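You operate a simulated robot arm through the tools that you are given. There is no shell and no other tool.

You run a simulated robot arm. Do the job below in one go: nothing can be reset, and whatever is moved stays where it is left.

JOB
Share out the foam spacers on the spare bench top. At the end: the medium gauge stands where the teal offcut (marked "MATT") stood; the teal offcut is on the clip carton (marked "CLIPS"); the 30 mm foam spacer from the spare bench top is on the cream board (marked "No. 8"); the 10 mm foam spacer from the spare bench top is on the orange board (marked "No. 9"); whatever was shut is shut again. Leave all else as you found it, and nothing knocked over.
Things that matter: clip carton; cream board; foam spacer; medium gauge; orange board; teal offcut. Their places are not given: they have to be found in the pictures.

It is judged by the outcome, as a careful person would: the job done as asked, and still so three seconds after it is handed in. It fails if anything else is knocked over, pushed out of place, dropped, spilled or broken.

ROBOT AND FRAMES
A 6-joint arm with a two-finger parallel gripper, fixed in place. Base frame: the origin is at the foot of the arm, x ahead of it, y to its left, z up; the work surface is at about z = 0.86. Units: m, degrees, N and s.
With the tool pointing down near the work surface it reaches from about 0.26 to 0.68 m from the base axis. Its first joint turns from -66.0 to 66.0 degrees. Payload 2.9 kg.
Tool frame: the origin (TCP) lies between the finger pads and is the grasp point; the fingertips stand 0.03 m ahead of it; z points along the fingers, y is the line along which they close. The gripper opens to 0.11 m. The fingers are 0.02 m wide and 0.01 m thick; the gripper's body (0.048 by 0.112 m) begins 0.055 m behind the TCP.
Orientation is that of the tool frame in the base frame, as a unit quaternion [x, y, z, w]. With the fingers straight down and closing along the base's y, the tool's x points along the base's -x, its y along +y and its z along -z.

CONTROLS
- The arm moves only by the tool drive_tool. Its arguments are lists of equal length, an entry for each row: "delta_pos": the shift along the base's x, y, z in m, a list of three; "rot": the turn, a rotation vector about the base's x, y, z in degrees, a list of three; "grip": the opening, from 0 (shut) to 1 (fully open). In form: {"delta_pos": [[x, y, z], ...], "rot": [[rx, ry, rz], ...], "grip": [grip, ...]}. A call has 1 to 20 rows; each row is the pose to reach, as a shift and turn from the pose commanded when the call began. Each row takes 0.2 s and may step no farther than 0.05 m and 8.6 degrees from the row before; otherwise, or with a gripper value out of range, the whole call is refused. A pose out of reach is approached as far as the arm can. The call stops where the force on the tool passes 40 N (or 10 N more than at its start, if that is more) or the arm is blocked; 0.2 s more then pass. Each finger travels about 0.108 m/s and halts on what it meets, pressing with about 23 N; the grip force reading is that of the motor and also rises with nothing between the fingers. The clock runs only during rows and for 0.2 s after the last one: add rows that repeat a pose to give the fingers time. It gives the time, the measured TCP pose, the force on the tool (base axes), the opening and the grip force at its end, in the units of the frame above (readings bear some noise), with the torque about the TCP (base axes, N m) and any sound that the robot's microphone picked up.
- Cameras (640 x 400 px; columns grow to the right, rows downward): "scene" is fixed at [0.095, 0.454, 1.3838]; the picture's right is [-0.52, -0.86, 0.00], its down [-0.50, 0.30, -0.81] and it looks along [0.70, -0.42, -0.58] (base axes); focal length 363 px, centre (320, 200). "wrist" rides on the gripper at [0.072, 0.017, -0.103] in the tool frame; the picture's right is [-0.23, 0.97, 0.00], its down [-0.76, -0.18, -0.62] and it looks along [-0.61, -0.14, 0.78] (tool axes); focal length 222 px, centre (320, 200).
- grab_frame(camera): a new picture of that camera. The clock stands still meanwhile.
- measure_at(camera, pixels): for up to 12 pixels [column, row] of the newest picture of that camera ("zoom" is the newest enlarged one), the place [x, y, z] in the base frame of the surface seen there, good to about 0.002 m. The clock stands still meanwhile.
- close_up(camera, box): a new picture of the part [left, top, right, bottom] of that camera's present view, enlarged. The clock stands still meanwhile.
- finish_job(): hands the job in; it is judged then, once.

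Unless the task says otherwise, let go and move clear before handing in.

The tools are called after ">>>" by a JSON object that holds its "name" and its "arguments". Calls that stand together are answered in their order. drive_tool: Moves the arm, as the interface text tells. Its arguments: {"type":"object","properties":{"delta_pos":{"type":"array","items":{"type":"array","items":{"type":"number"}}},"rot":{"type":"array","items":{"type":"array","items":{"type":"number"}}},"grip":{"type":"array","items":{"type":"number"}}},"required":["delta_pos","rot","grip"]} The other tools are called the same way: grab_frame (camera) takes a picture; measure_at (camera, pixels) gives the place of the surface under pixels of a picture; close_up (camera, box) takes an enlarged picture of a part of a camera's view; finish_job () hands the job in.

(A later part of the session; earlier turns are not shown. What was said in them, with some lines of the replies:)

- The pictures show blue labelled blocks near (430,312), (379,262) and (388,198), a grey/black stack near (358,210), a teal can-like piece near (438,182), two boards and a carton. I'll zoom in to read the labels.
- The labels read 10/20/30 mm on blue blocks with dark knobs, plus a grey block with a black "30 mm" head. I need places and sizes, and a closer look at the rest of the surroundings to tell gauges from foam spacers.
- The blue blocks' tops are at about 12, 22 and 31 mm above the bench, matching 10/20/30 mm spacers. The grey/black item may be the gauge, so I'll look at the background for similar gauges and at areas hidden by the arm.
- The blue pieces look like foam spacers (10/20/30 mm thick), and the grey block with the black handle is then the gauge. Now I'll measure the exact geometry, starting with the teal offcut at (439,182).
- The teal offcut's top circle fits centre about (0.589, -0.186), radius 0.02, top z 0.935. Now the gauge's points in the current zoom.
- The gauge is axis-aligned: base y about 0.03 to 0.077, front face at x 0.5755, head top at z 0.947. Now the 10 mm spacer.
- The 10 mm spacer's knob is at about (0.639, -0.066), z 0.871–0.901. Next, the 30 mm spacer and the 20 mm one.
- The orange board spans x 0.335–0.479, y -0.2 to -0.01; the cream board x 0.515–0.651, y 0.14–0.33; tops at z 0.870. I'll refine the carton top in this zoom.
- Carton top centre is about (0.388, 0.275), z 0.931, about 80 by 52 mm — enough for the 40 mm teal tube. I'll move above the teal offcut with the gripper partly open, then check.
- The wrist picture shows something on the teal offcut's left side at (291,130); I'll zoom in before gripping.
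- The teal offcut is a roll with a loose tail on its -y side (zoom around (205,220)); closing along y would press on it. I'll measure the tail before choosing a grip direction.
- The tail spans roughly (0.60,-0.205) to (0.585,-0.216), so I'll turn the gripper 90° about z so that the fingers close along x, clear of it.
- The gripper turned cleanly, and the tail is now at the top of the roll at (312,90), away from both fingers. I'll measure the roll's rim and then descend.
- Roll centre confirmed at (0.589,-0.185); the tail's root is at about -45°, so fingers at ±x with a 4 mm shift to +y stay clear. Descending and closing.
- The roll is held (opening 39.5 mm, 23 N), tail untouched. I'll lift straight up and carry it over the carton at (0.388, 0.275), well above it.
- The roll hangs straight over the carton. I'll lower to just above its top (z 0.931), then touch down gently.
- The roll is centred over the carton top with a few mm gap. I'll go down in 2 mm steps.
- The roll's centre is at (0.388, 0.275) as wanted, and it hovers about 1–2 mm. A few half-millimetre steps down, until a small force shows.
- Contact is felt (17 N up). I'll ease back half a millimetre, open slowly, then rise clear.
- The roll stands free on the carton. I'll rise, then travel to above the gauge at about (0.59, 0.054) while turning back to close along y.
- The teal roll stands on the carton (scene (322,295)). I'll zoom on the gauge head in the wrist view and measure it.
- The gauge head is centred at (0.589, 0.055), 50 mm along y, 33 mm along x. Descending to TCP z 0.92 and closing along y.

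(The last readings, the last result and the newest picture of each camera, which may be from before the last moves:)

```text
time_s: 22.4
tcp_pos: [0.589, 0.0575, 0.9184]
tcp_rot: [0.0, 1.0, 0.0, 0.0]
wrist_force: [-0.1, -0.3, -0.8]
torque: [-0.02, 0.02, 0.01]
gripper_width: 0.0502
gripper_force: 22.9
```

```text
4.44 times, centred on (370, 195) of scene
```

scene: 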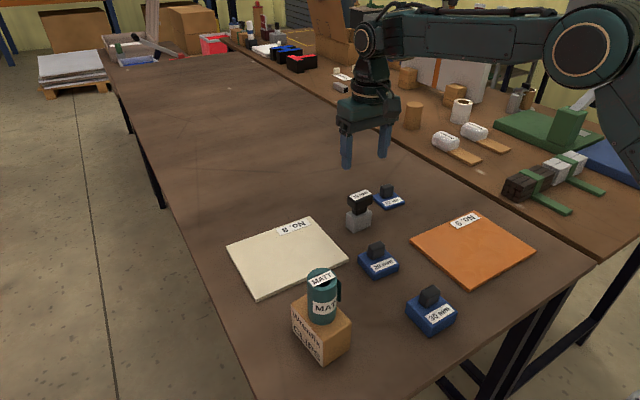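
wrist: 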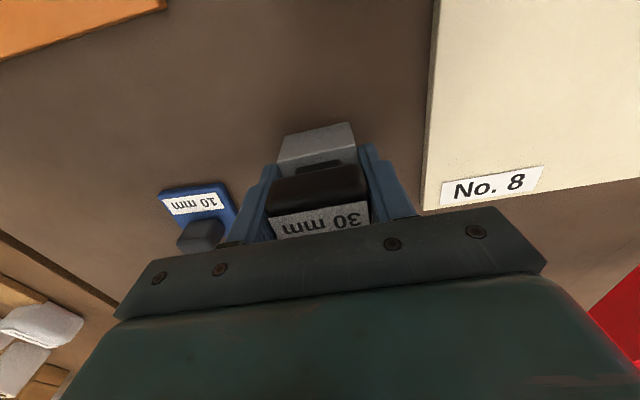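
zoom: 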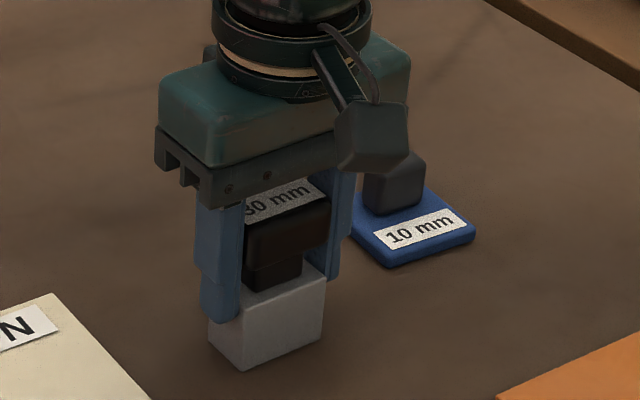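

The gauge is held (50.2 mm, 23 N). Lift straight, clear the 10 mm spacer's knob, and carry 0.24 m along -y to the old roll position.

>>> {"name": "drive_tool", "arguments": {"delta_pos": [[0, 0, 0.01], [0, 0, 0.04], [0, 0, 0.08], [0, 0, 0.1], [0, -0.03, 0.1], [0, -0.07, 0.1], [0, -0.11, 0.1], [0, -0.15, 0.1], [0, -0.19, 0.1], [0, -0.22, 0.1], [0, -0.24, 0.1], [0, -0.24, 0.1], [0, -0.24, 0.1]], "rot": [[0, 0, 0], [0, 0, 0], [0, 0, 0], [0, 0, 0], [0, 0, 0], [0, 0, 0], [0, 0, 0], [0, 0, 0], [0, 0, 0], [0, 0, 0], [0, 0, 0], [0, 0, 0], [0, 0, 0]], "grip": [0.38, 0.38, 0.38, 0.38, 0.38, 0.38, 0.38, 0.38, 0.38, 0.38, 0.38, 0.38, 0.38]}}

>>> {"name": "grab_frame", "arguments": {"camera": "wrist"}}

>>> {"name": "grab_frame", "arguments": {"camera": "scene"}}

```text
time_s: 25.2
tcp_pos: [0.5874, -0.1837, 1.0189]
tcp_rot: [0.0, 1.0, 0.001, 0.0]
wrist_force: [0.7, 0.6, -3.3]
torque: [-0.01, -0.01, 0.03]
gripper_width: 0.0503
gripper_force: 22.7
```

```text
taken
```

wrist: 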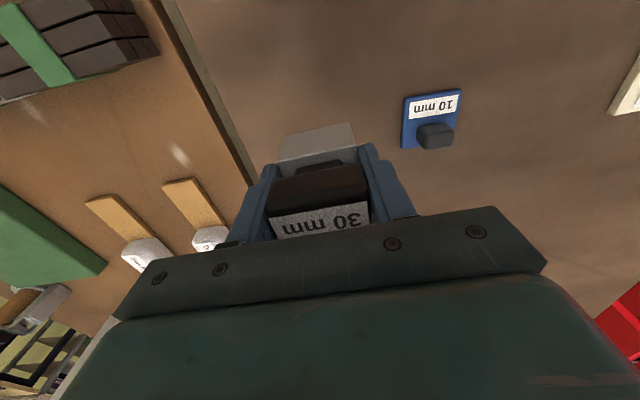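

```text
taken
```

scene: 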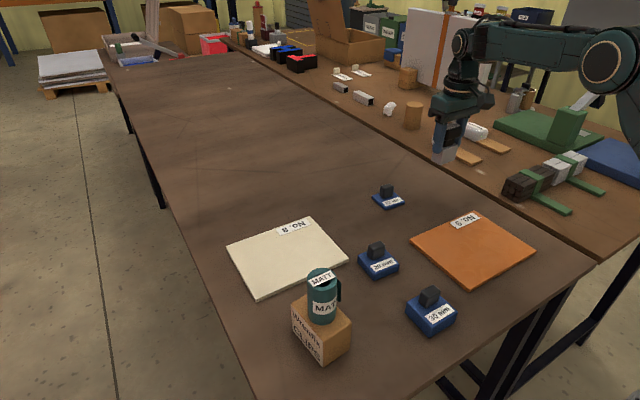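

The gauge is over the old spot. Lower to about 2 mm above the bench and measure its placement.

>>> {"name": "drive_tool", "arguments": {"delta_pos": [[0, 0, -0.04], [0, 0, -0.07], [0, 0, -0.088], [0, 0, -0.096], [0, 0, -0.097], [0, 0, -0.097]], "rot": [[0, 0, 0], [0, 0, 0], [0, 0, 0], [0, 0, 0], [0, 0, 0], [0, 0, 0]], "grip": [0.38, 0.38, 0.38, 0.38, 0.38, 0.38]}}

>>> {"name": "close_up", "arguments": {"camera": "scene", "box": [414, 140, 474, 205]}}

```text
time_s: 26.6
tcp_pos: [0.5898, -0.1832, 0.9224]
tcp_rot: [-0.001, 1.0, 0.0, 0.0]
wrist_force: [-0.7, 0.5, -2.0]
torque: [-0.03, 0.01, 0.01]
gripper_width: 0.0502
gripper_force: 22.9
```

```text
6.15 times, centred on (444, 172) of scene
```

zoom: 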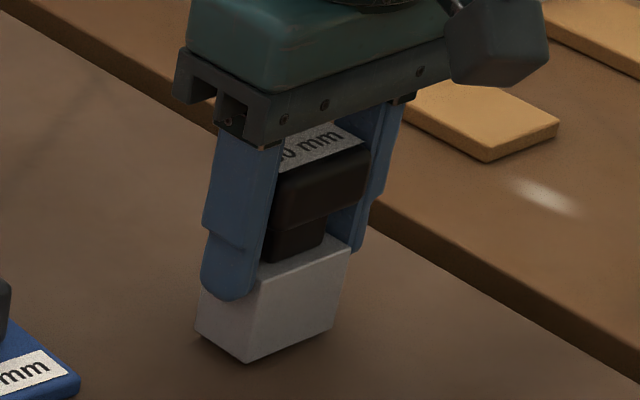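

>>> {"name": "measure_at", "arguments": {"camera": "zoom", "pixels": [[250, 290], [345, 255], [248, 350], [330, 320], [200, 320], [205, 330], [290, 310]]}}

>>> {"name": "drive_tool", "arguments": {"delta_pos": [[0, 0, -0.001], [0, 0, -0.002], [0, 0, -0.0027], [0, 0, -0.0033], [0, 0, -0.0033]], "rot": [[0, 0, 0], [0, 0, 0], [0, 0, 0], [0, 0, 0], [0, 0, 0]], "grip": [0.38, 0.38, 0.38, 0.38, 0.38]}}

```text
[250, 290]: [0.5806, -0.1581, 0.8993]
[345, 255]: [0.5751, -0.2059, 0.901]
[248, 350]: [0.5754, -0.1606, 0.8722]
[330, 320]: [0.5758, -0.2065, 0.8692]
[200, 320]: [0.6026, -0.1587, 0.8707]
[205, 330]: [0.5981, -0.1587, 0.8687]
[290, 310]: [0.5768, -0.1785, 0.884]
```

```text
time_s: 27.8
tcp_pos: [0.5889, -0.1837, 0.9195]
tcp_rot: [0.0, 1.0, 0.0, 0.001]
wrist_force: [0.2, -0.4, -1.7]
torque: [-0.02, 0.0, 0.0]
gripper_width: 0.0499
gripper_force: 22.8
```

The gauge is centred at about (0.589, -0.183), still not touching. A small -y correction, then more half-millimetre steps down.

>>> {"name": "drive_tool", "arguments": {"delta_pos": [[0, -0.0015, 0], [0, -0.0015, -0.0005], [0, -0.0015, -0.001], [0, -0.0015, -0.0015], [0, -0.0015, -0.0015]], "rot": [[0, 0, 0], [0, 0, 0], [0, 0, 0], [0, 0, 0], [0, 0, 0]], "grip": [0.38, 0.38, 0.38, 0.38, 0.38]}}

```text
time_s: 29.0
tcp_pos: [0.59, -0.1853, 0.9193]
tcp_rot: [0.0, 1.0, 0.0, 0.0]
wrist_force: [-0.9, -0.1, -2.5]
torque: [0.02, -0.04, 0.03]
gripper_width: 0.0499
gripper_force: 23.0
```

>>> {"name": "close_up", "arguments": {"camera": "scene", "box": [430, 170, 470, 205]}}

>>> {"name": "drive_tool", "arguments": {"delta_pos": [[0, 0, -0.0005], [0, 0, -0.001], [0, 0, -0.0015], [0, 0, -0.0015]], "rot": [[0, 0, 0], [0, 0, 0], [0, 0, 0], [0, 0, 0]], "grip": [0.38, 0.38, 0.38, 0.38]}}

```text
11.43 times, centred on (450, 188) of scene
```

zoom: 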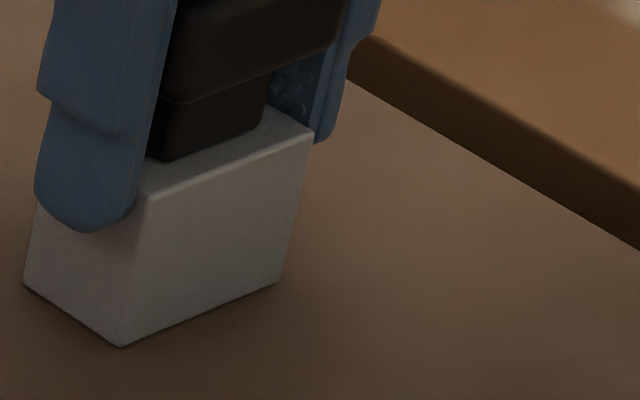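

```text
time_s: 30.0
tcp_pos: [0.5892, -0.1867, 0.918]
tcp_rot: [0.0, 1.0, 0.0, 0.001]
wrist_force: [-6.8, 1.3, 14.3]
torque: [0.17, 0.31, 0.09]
gripper_width: 0.05
gripper_force: 22.7
```

Contact now (about 14 N up). Ease back half a millimetre and open, then check.

>>> {"name": "drive_tool", "arguments": {"delta_pos": [[0, 0, 0.0007], [0, 0, 0.0007], [0, 0, 0.0007], [0, 0, 0.0007], [0, 0, 0.0007]], "rot": [[0, 0, 0], [0, 0, 0], [0, 0, 0], [0, 0, 0], [0, 0, 0]], "grip": [0.38, 0.46, 0.55, 0.65, 0.65]}}

>>> {"name": "close_up", "arguments": {"camera": "scene", "box": [410, 140, 474, 205]}}

>>> {"name": "grab_frame", "arguments": {"camera": "wrist"}}

```text
time_s: 31.2
tcp_pos: [0.5885, -0.1852, 0.9178]
tcp_rot: [0.0, 1.0, 0.0, 0.0]
wrist_force: [-0.8, 0.3, 0.3]
torque: [0.0, -0.04, -0.02]
gripper_width: 0.0715
gripper_force: 0.1
```

```text
6.15 times, centred on (442, 172) of scene
```

zoom: 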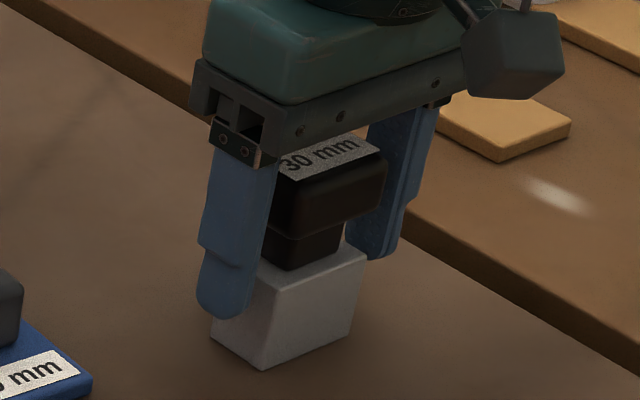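

```text
taken
```

wrist: 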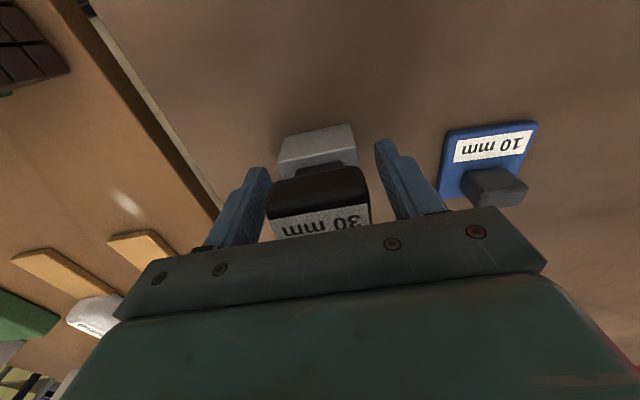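

The gauge stands free. I'll rise and move over the 10 mm spacer's knob near (0.639, -0.066).

>>> {"name": "drive_tool", "arguments": {"delta_pos": [[0, 0, 0.02], [0, 0, 0.06], [0, 0, 0.1], [0.012, 0.03, 0.1], [0.025, 0.06, 0.1], [0.037, 0.09, 0.1], [0.0494, 0.1212, 0.1], [0.0494, 0.1212, 0.09], [0.0494, 0.1212, 0.09]], "rot": [[0, 0, 0], [0, 0, 0], [0, 0, 0], [0, 0, 0], [0, 0, 0], [0, 0, 0], [0, 0, 0], [0, 0, 0], [0, 0, 0]], "grip": [0.65, 0.65, 0.65, 0.6, 0.55, 0.5, 0.48, 0.48, 0.48]}}

>>> {"name": "grab_frame", "arguments": {"camera": "wrist"}}

>>> {"name": "close_up", "arguments": {"camera": "wrist", "box": [270, 80, 366, 176]}}

```text
time_s: 33.2
tcp_pos: [0.6393, -0.0616, 1.0068]
tcp_rot: [-0.001, 1.0, 0.0, 0.0]
wrist_force: [-0.2, 0.2, 0.1]
torque: [0.01, -0.03, 0.02]
gripper_width: 0.053
gripper_force: 0.0
```

```text
taken
```

wrist: 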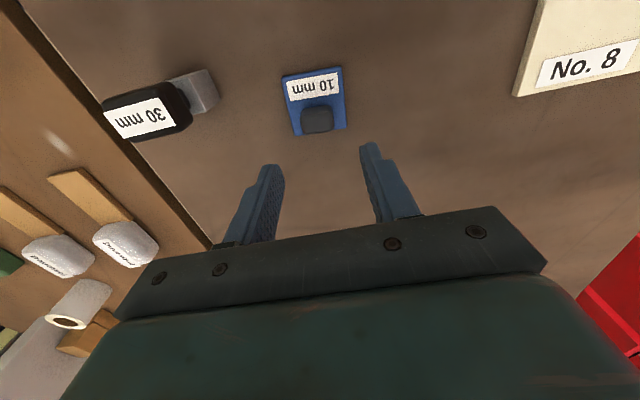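

```text
4.17 times, centred on (318, 128) of wrist
```

zoom: 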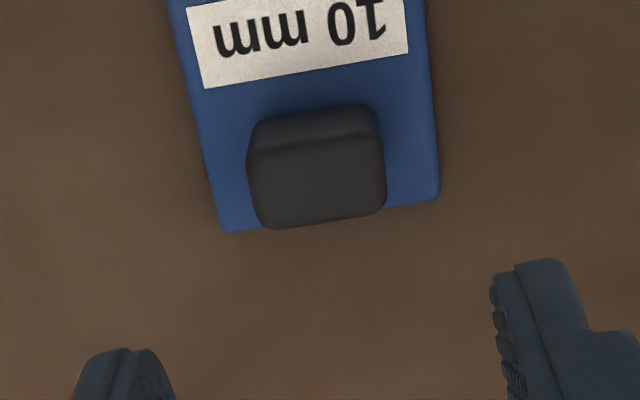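

>>> {"name": "measure_at", "arguments": {"camera": "zoom", "pixels": [[255, 150], [268, 222], [380, 205], [375, 135], [315, 180], [300, 130], [225, 225], [435, 190], [210, 100], [320, 115], [250, 190], [386, 175]]}}

```text
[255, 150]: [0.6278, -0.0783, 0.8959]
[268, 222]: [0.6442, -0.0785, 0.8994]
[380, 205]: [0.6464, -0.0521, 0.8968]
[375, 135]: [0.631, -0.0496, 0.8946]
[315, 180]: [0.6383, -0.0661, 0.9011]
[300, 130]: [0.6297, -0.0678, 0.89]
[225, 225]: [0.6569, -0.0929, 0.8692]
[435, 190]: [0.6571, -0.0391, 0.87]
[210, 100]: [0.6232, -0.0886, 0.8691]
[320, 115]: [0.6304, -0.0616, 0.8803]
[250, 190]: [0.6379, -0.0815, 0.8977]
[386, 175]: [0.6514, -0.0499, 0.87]
```

The knob is x 0.628–0.650, y -0.081 to -0.050, top z 0.901; the plate top is 0.870. I'll descend to TCP z 0.905 (tips at 0.875) and close on the knob.

>>> {"name": "drive_tool", "arguments": {"delta_pos": [[0, 0, -0.03], [0, 0, -0.06], [0, 0, -0.085], [0, 0, -0.097], [0, 0, -0.101], [0, 0, -0.101], [0, 0, -0.101], [0, 0, -0.101], [0, 0, -0.101]], "rot": [[0, 0, 0], [0, 0, 0], [0, 0, 0], [0, 0, 0], [0, 0, 0], [0, 0, 0], [0, 0, 0], [0, 0, 0], [0, 0, 0]], "grip": [0.48, 0.48, 0.48, 0.48, 0.48, 0.4, 0.32, 0.24, 0.2]}}

>>> {"name": "grab_frame", "arguments": {"camera": "wrist"}}

>>> {"name": "close_up", "arguments": {"camera": "scene", "box": [340, 150, 440, 230]}}

```text
time_s: 35.2
tcp_pos: [0.6397, -0.0652, 0.9068]
tcp_rot: [0.001, 1.0, 0.0, 0.0]
wrist_force: [0.0, -0.7, 1.7]
torque: [0.02, 0.05, 0.01]
gripper_width: 0.0312
gripper_force: 22.8
```

```text
taken
```

wrist: 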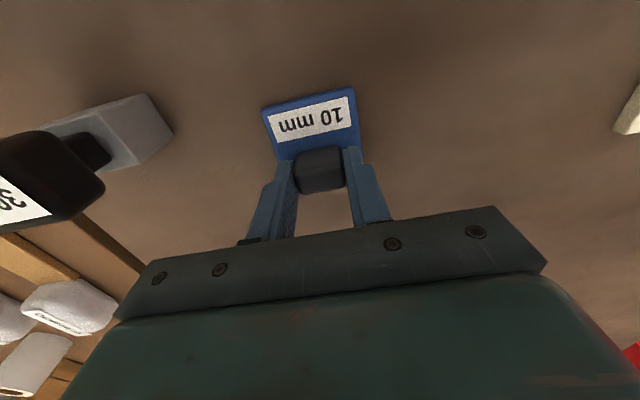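

```text
5.00 times, centred on (390, 190) of scene
```

zoom: 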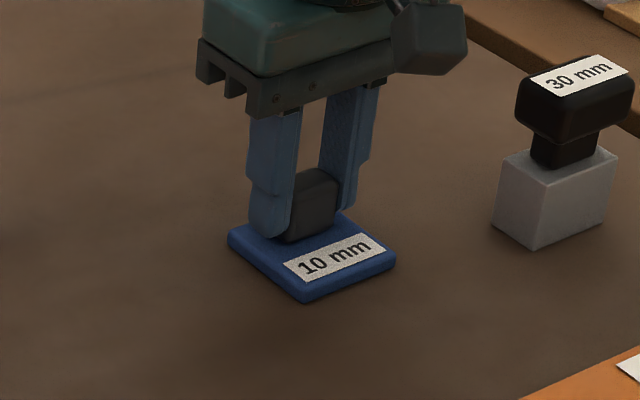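

The knob is held (31 mm). Lift and carry to above the orange board's centre (plate centre to (0.405, -0.105)).

>>> {"name": "drive_tool", "arguments": {"delta_pos": [[0, 0, 0.01], [0, 0, 0.04], [0, 0, 0.08], [-0.035, -0.006, 0.08], [-0.075, -0.013, 0.08], [-0.115, -0.02, 0.08], [-0.155, -0.027, 0.08], [-0.195, -0.034, 0.08], [-0.223, -0.0395, 0.08], [-0.223, -0.0395, 0.06], [-0.223, -0.0395, 0.04], [-0.223, -0.0395, 0.025], [-0.223, -0.0395, 0.02], [-0.223, -0.0395, 0.02]], "rot": [[0, 0, 0], [0, 0, 0], [0, 0, 0], [0, 0, 0], [0, 0, 0], [0, 0, 0], [0, 0, 0], [0, 0, 0], [0, 0, 0], [0, 0, 0], [0, 0, 0], [0, 0, 0], [0, 0, 0], [0, 0, 0]], "grip": [0.2, 0.2, 0.2, 0.2, 0.2, 0.2, 0.2, 0.2, 0.2, 0.2, 0.2, 0.2, 0.2, 0.2]}}

>>> {"name": "grab_frame", "arguments": {"camera": "scene"}}

>>> {"name": "close_up", "arguments": {"camera": "scene", "box": [400, 200, 540, 300]}}

>>> {"name": "grab_frame", "arguments": {"camera": "wrist"}}

```text
time_s: 38.2
tcp_pos: [0.4144, -0.1061, 0.9267]
tcp_rot: [-0.001, 1.0, -0.001, 0.001]
wrist_force: [0.3, -1.1, -0.8]
torque: [-0.01, -0.04, -0.02]
gripper_width: 0.031
gripper_force: 22.2
```

```text
taken
```

scene: 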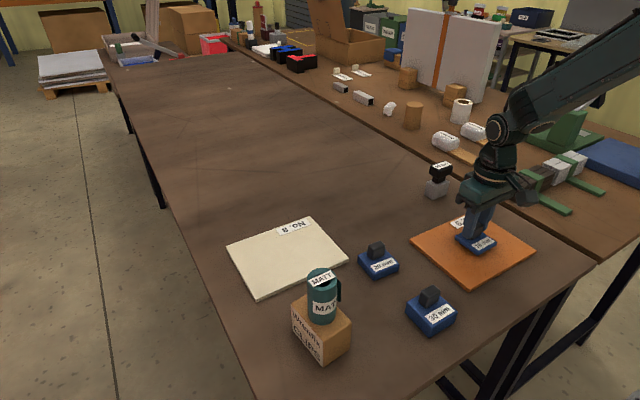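

```text
4.00 times, centred on (470, 250) of scene
```

zoom: 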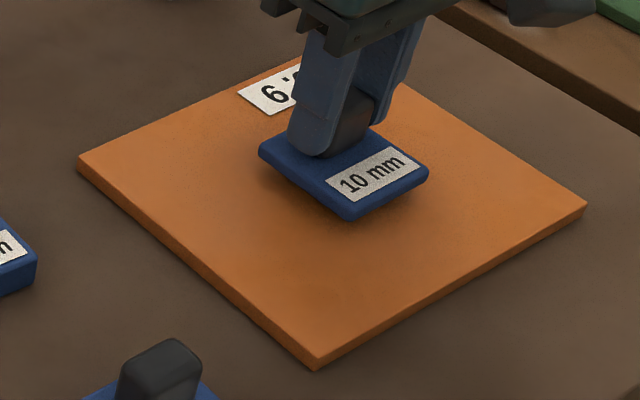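

```text
taken
```

wrist: 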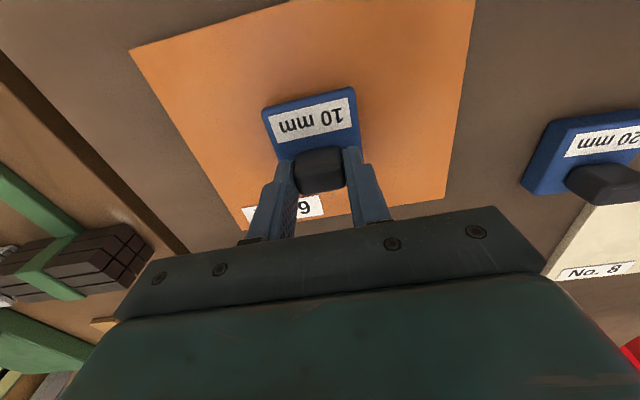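

The spacer is well over the orange board. Lowering toward contact.

>>> {"name": "drive_tool", "arguments": {"delta_pos": [[0, 0, -0.004], [0, 0, -0.007], [0, 0, -0.0085], [0, 0, -0.0095], [0, 0, -0.0102], [0, 0, -0.0102]], "rot": [[0, 0, 0], [0, 0, 0], [0, 0, 0], [0, 0, 0], [0, 0, 0], [0, 0, 0]], "grip": [0.2, 0.2, 0.2, 0.2, 0.2, 0.2]}}

>>> {"name": "close_up", "arguments": {"camera": "scene", "box": [440, 210, 510, 265]}}

```text
time_s: 39.6
tcp_pos: [0.4155, -0.1037, 0.9175]
tcp_rot: [0.001, 1.0, 0.0, 0.0]
wrist_force: [0.6, -0.5, 1.9]
torque: [-0.04, 0.09, 0.04]
gripper_width: 0.0309
gripper_force: 22.8
```

```text
7.27 times, centred on (475, 238) of scene
```

zoom: 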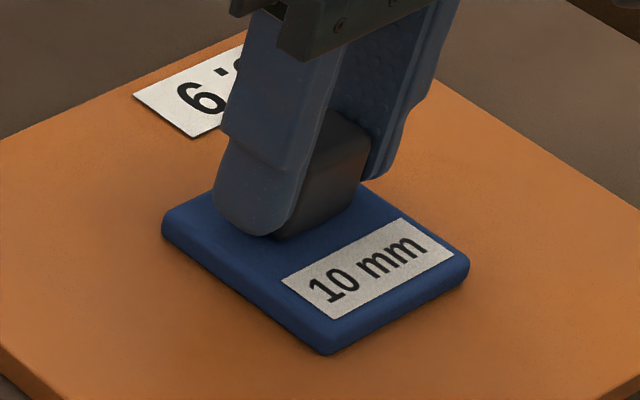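

It just touches (about +2 N). One more half-millimetre, then open and rise.

>>> {"name": "drive_tool", "arguments": {"delta_pos": [[0, 0, -0.0005], [0, 0, -0.0005], [0, 0, -0.0003], [0, 0, 0], [0, 0, 0], [0, 0, 0]], "rot": [[0, 0, 0], [0, 0, 0], [0, 0, 0], [0, 0, 0], [0, 0, 0], [0, 0, 0]], "grip": [0.2, 0.28, 0.34, 0.42, 0.48, 0.48]}}

>>> {"name": "close_up", "arguments": {"camera": "scene", "box": [400, 200, 540, 300]}}

```text
time_s: 41.0
tcp_pos: [0.4166, -0.1037, 0.9162]
tcp_rot: [0.0, 1.0, -0.001, 0.001]
wrist_force: [-0.8, 0.4, 0.3]
torque: [-0.03, -0.01, 0.01]
gripper_width: 0.0527
gripper_force: 0.1
```

```text
4.00 times, centred on (470, 250) of scene
```

zoom: 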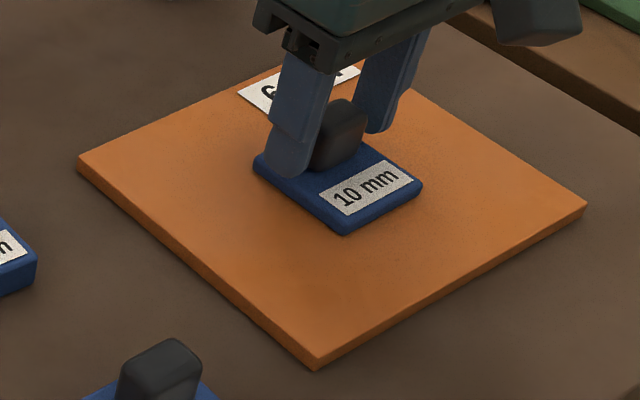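

The 10 mm spacer is released on the orange board. Rise and move over the 30 mm spacer's knob at about (0.339, 0.097).

>>> {"name": "drive_tool", "arguments": {"delta_pos": [[0, 0, 0.02], [0, 0, 0.06], [0, 0, 0.11], [-0.013, 0.034, 0.11], [-0.026, 0.068, 0.11], [-0.039, 0.102, 0.11], [-0.052, 0.136, 0.11], [-0.065, 0.17, 0.11], [-0.077, 0.202, 0.11], [-0.077, 0.202, 0.11], [-0.077, 0.202, 0.11]], "rot": [[0, 0, 0], [0, 0, 0], [0, 0, 0], [0, 0, 0], [0, 0, 0], [0, 0, 0], [0, 0, 0], [0, 0, 0], [0, 0, 0], [0, 0, 0], [0, 0, 0]], "grip": [0.48, 0.48, 0.48, 0.48, 0.48, 0.48, 0.48, 0.48, 0.48, 0.48, 0.48]}}

>>> {"name": "grab_frame", "arguments": {"camera": "wrist"}}

>>> {"name": "close_up", "arguments": {"camera": "wrist", "box": [260, 60, 380, 180]}}

>>> {"name": "grab_frame", "arguments": {"camera": "scene"}}

```text
time_s: 43.4
tcp_pos: [0.3371, 0.0948, 1.0244]
tcp_rot: [0.0, 1.0, 0.0, 0.0]
wrist_force: [-0.3, -0.6, -0.1]
torque: [0.03, 0.03, -0.02]
gripper_width: 0.0528
gripper_force: 0.1
```

```text
taken
```

wrist: 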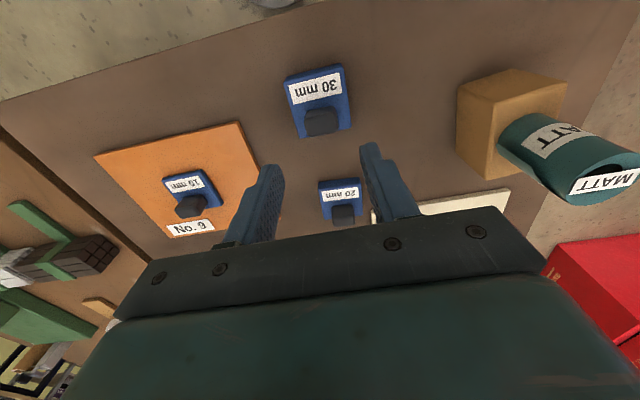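

```text
3.33 times, centred on (320, 120) of wrist
```

zoom: 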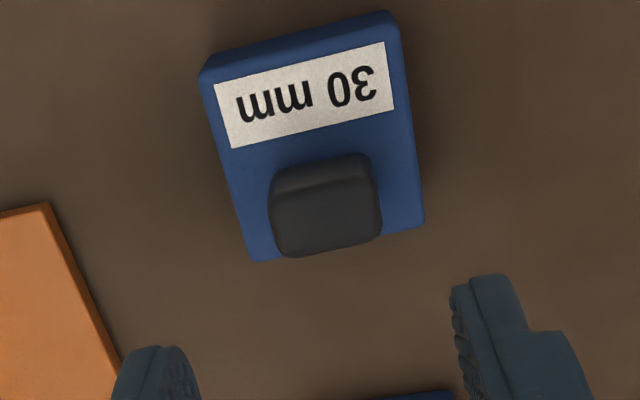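

```text
taken
```

scene: 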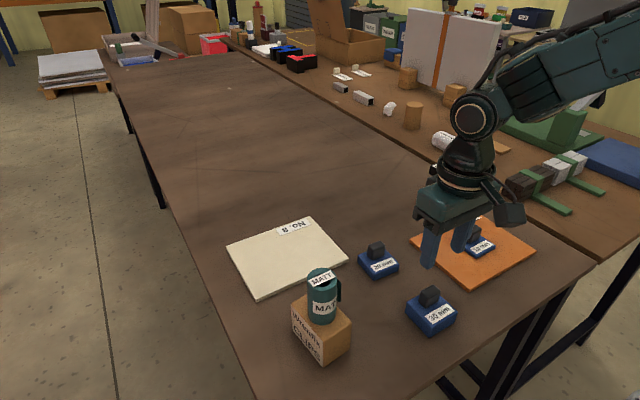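

>>> {"name": "measure_at", "arguments": {"camera": "zoom", "pixels": [[275, 195], [285, 248], [378, 232], [372, 180], [325, 215], [320, 175], [258, 252], [420, 220], [215, 85], [390, 45], [271, 220], [380, 205]]}}

```text
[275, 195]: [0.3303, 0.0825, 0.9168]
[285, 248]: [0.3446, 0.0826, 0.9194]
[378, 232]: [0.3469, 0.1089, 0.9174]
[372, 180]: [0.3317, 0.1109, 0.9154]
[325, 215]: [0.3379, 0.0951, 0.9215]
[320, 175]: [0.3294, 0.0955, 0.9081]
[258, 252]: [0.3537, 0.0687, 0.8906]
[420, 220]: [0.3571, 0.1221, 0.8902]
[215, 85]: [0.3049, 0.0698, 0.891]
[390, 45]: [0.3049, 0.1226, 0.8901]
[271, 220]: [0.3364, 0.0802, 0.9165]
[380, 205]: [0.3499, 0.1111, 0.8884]
```

The knob is centred at (0.339, 0.0955), top 0.921, plate top 0.890. Descend to TCP z 0.925 and close.

>>> {"name": "drive_tool", "arguments": {"delta_pos": [[0, -0.0015, -0.03], [0, -0.0015, -0.06], [0, -0.0015, -0.085], [0, -0.0015, -0.097], [0, -0.0015, -0.101], [0, -0.0015, -0.101], [0, -0.0015, -0.101], [0, -0.0015, -0.101], [0, -0.0015, -0.101]], "rot": [[0, 0, 0], [0, 0, 0], [0, 0, 0], [0, 0, 0], [0, 0, 0], [0, 0, 0], [0, 0, 0], [0, 0, 0], [0, 0, 0]], "grip": [0.48, 0.48, 0.48, 0.48, 0.48, 0.4, 0.32, 0.24, 0.2]}}

>>> {"name": "grab_frame", "arguments": {"camera": "wrist"}}

>>> {"name": "close_up", "arguments": {"camera": "scene", "box": [380, 250, 490, 350]}}

```text
time_s: 45.4
tcp_pos: [0.3377, 0.0976, 0.926]
tcp_rot: [0.001, 1.0, 0.0, 0.001]
wrist_force: [0.6, 0.0, -0.2]
torque: [0.01, 0.01, -0.02]
gripper_width: 0.0312
gripper_force: 23.2
```

```text
taken
```

wrist: 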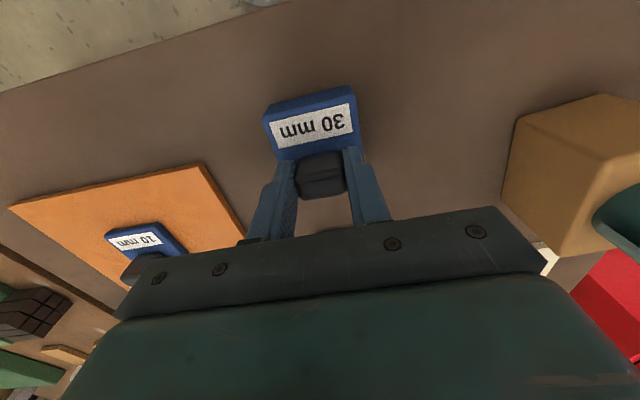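

```text
4.00 times, centred on (435, 300) of scene
```

zoom: 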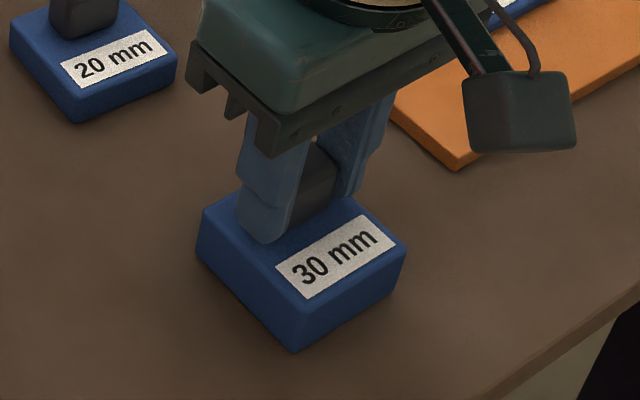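

The 30 mm spacer is held. I'll lift 0.12, move along x over the 20 mm spacer with clear height, then along y to the cream board, staying away from the roll on the carton.

>>> {"name": "drive_tool", "arguments": {"delta_pos": [[0, 0, 0.01], [0, 0, 0.04], [0, 0, 0.08], [0, 0, 0.12], [0.035, 0, 0.12], [0.075, 0, 0.12], [0.115, 0, 0.12], [0.155, 0.01, 0.12], [0.185, 0.035, 0.12], [0.215, 0.065, 0.12], [0.235, 0.1, 0.12], [0.241, 0.1365, 0.12], [0.241, 0.1365, 0.1], [0.241, 0.1365, 0.06], [0.241, 0.1365, 0.035], [0.241, 0.1365, 0.022], [0.241, 0.1365, 0.02], [0.241, 0.1365, 0.02]], "rot": [[0, 0, 0], [0, 0, 0], [0, 0, 0], [0, 0, 0], [0, 0, 0], [0, 0, 0], [0, 0, 0], [0, 0, 0], [0, 0, 0], [0, 0, 0], [0, 0, 0], [0, 0, 0], [0, 0, 0], [0, 0, 0], [0, 0, 0], [0, 0, 0], [0, 0, 0], [0, 0, 0]], "grip": [0.2, 0.2, 0.2, 0.2, 0.2, 0.2, 0.2, 0.2, 0.2, 0.2, 0.2, 0.2, 0.2, 0.2, 0.2, 0.2, 0.2, 0.2]}}

>>> {"name": "grab_frame", "arguments": {"camera": "scene"}}

>>> {"name": "grab_frame", "arguments": {"camera": "wrist"}}

```text
time_s: 49.2
tcp_pos: [0.5795, 0.2308, 0.9458]
tcp_rot: [0.0, 1.0, 0.0, 0.0]
wrist_force: [0.7, 1.1, 0.1]
torque: [0.02, 0.01, 0.01]
gripper_width: 0.0313
gripper_force: 22.6
```

```text
taken
```

scene: 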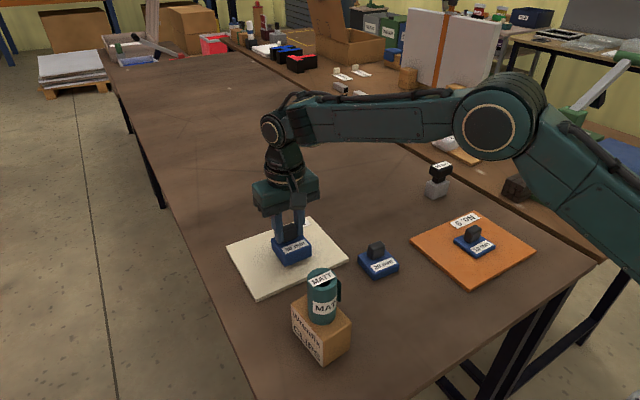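

```text
taken
```

wrist: 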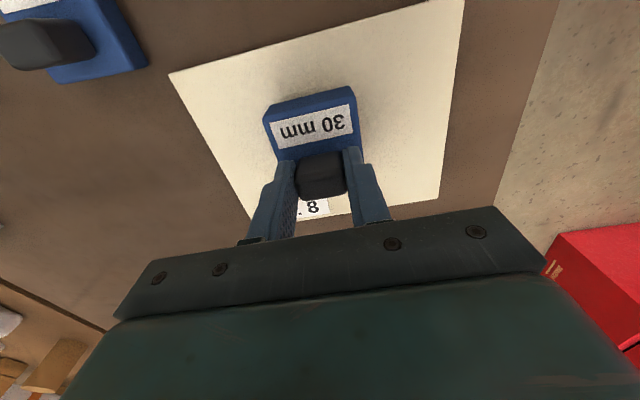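

The spacer is over the cream board's middle. Lowering to contact (about 10 mm).

>>> {"name": "drive_tool", "arguments": {"delta_pos": [[0, 0, -0.004], [0, 0, -0.007], [0, 0, -0.0085], [0, 0, -0.0095], [0, 0, -0.0102], [0, 0, -0.0102]], "rot": [[0, 0, 0], [0, 0, 0], [0, 0, 0], [0, 0, 0], [0, 0, 0], [0, 0, 0]], "grip": [0.2, 0.2, 0.2, 0.2, 0.2, 0.2]}}

>>> {"name": "close_up", "arguments": {"camera": "scene", "box": [220, 200, 360, 300]}}

```text
time_s: 50.6
tcp_pos: [0.5783, 0.233, 0.934]
tcp_rot: [0.0, 1.0, 0.001, -0.001]
wrist_force: [-0.4, -1.6, 2.3]
torque: [0.01, 0.08, -0.02]
gripper_width: 0.0309
gripper_force: 22.8
```

```text
4.00 times, centred on (290, 250) of scene
```

zoom: 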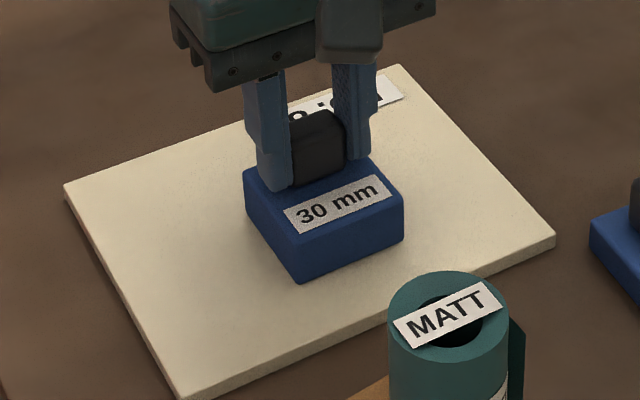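

Light contact (about 2 N). Another half-millimetre, then open and rise.

>>> {"name": "drive_tool", "arguments": {"delta_pos": [[0, 0, -0.0005], [0, 0, -0.0005], [0, 0, -0.0003], [0, 0, 0], [0, 0, 0], [0, 0, 0], [0, 0, 0.02], [0, 0, 0.06], [0, 0, 0.1], [0, 0, 0.14], [0, 0, 0.14]], "rot": [[0, 0, 0], [0, 0, 0], [0, 0, 0], [0, 0, 0], [0, 0, 0], [0, 0, 0], [0, 0, 0], [0, 0, 0], [0, 0, 0], [0, 0, 0], [0, 0, 0]], "grip": [0.2, 0.28, 0.34, 0.42, 0.48, 0.48, 0.48, 0.48, 0.48, 0.48, 0.48]}}

>>> {"name": "grab_frame", "arguments": {"camera": "scene"}}

>>> {"name": "grab_frame", "arguments": {"camera": "wrist"}}

>>> {"name": "close_up", "arguments": {"camera": "scene", "box": [220, 150, 540, 370]}}

```text
time_s: 53.0
tcp_pos: [0.5779, 0.2341, 1.0739]
tcp_rot: [0.0, 1.0, 0.0, 0.0]
wrist_force: [0.1, -0.2, -0.1]
torque: [0.0, -0.01, 0.03]
gripper_width: 0.0529
gripper_force: 0.1
```

```text
taken
```

scene: 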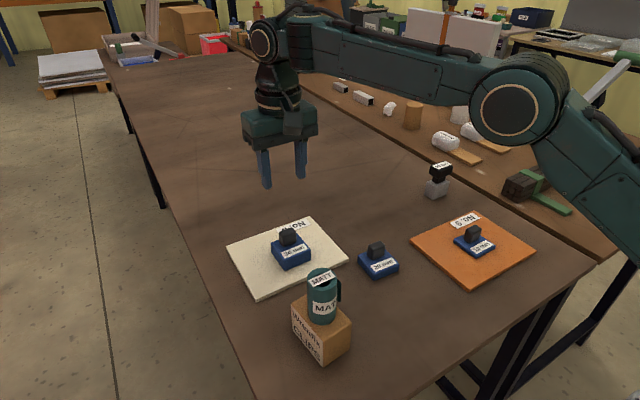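

```text
taken
```

wrist: 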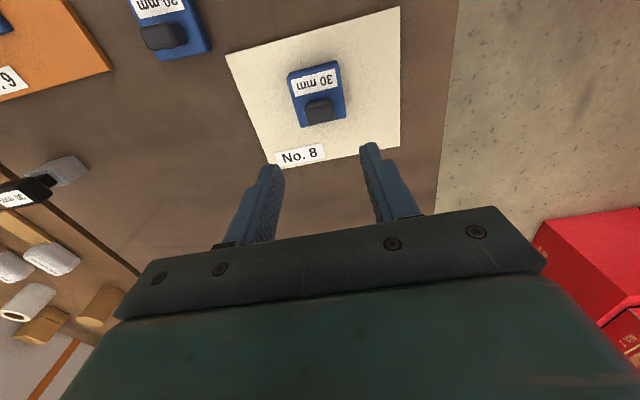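

```text
1.82 times, centred on (380, 260) of scene
```

zoom: 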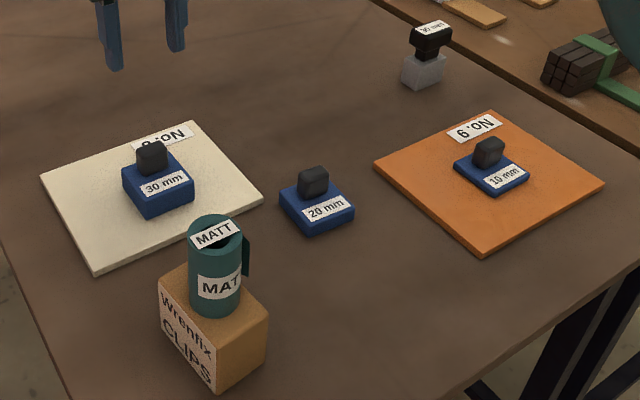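

All the pieces stand where they should:
- The 30 mm spacer is on No. 8, at (291,250).
- The 10 mm spacer is on No. 9, at (475,240).
- The gauge is at the teal roll's old spot, at (438,182).
- The teal roll is on the carton, at (322,295).

The gripper is empty and clear, and the 20 mm spacer, the boards and the carton haven't moved. Nothing was opened, so nothing needs shutting, and I'm handing the job in.

>>> {"name": "finish_job", "arguments": {}}

```text
The job is handed in.
```

I've handed the job in. In the last pictures everything was in place and nothing had been knocked over.

- **Medium gauge:** it stands where the teal offcut stood, within about 2 mm.
- **Teal offcut ("MATT"):** it stands upright in the middle of the clip carton's top. It is a roll with a loose tail, and I gripped it clear of the tail.
- **30 mm foam spacer:** it is on the cream board (No. 8).
- **10 mm foam spacer:** it is on the orange board (No. 9).
- **Left alone:** I didn't touch the 20 mm spacer, and nothing was opened, so nothing needed shutting.

No object carries the name "medium gauge", so I had to work out which one it was. I took it to be the grey block with the black handle, although its label says "30 mm". The three blue pieces are about 10, 20 and 30 mm thick, matching their labels, so I took those to be the foam spacers.
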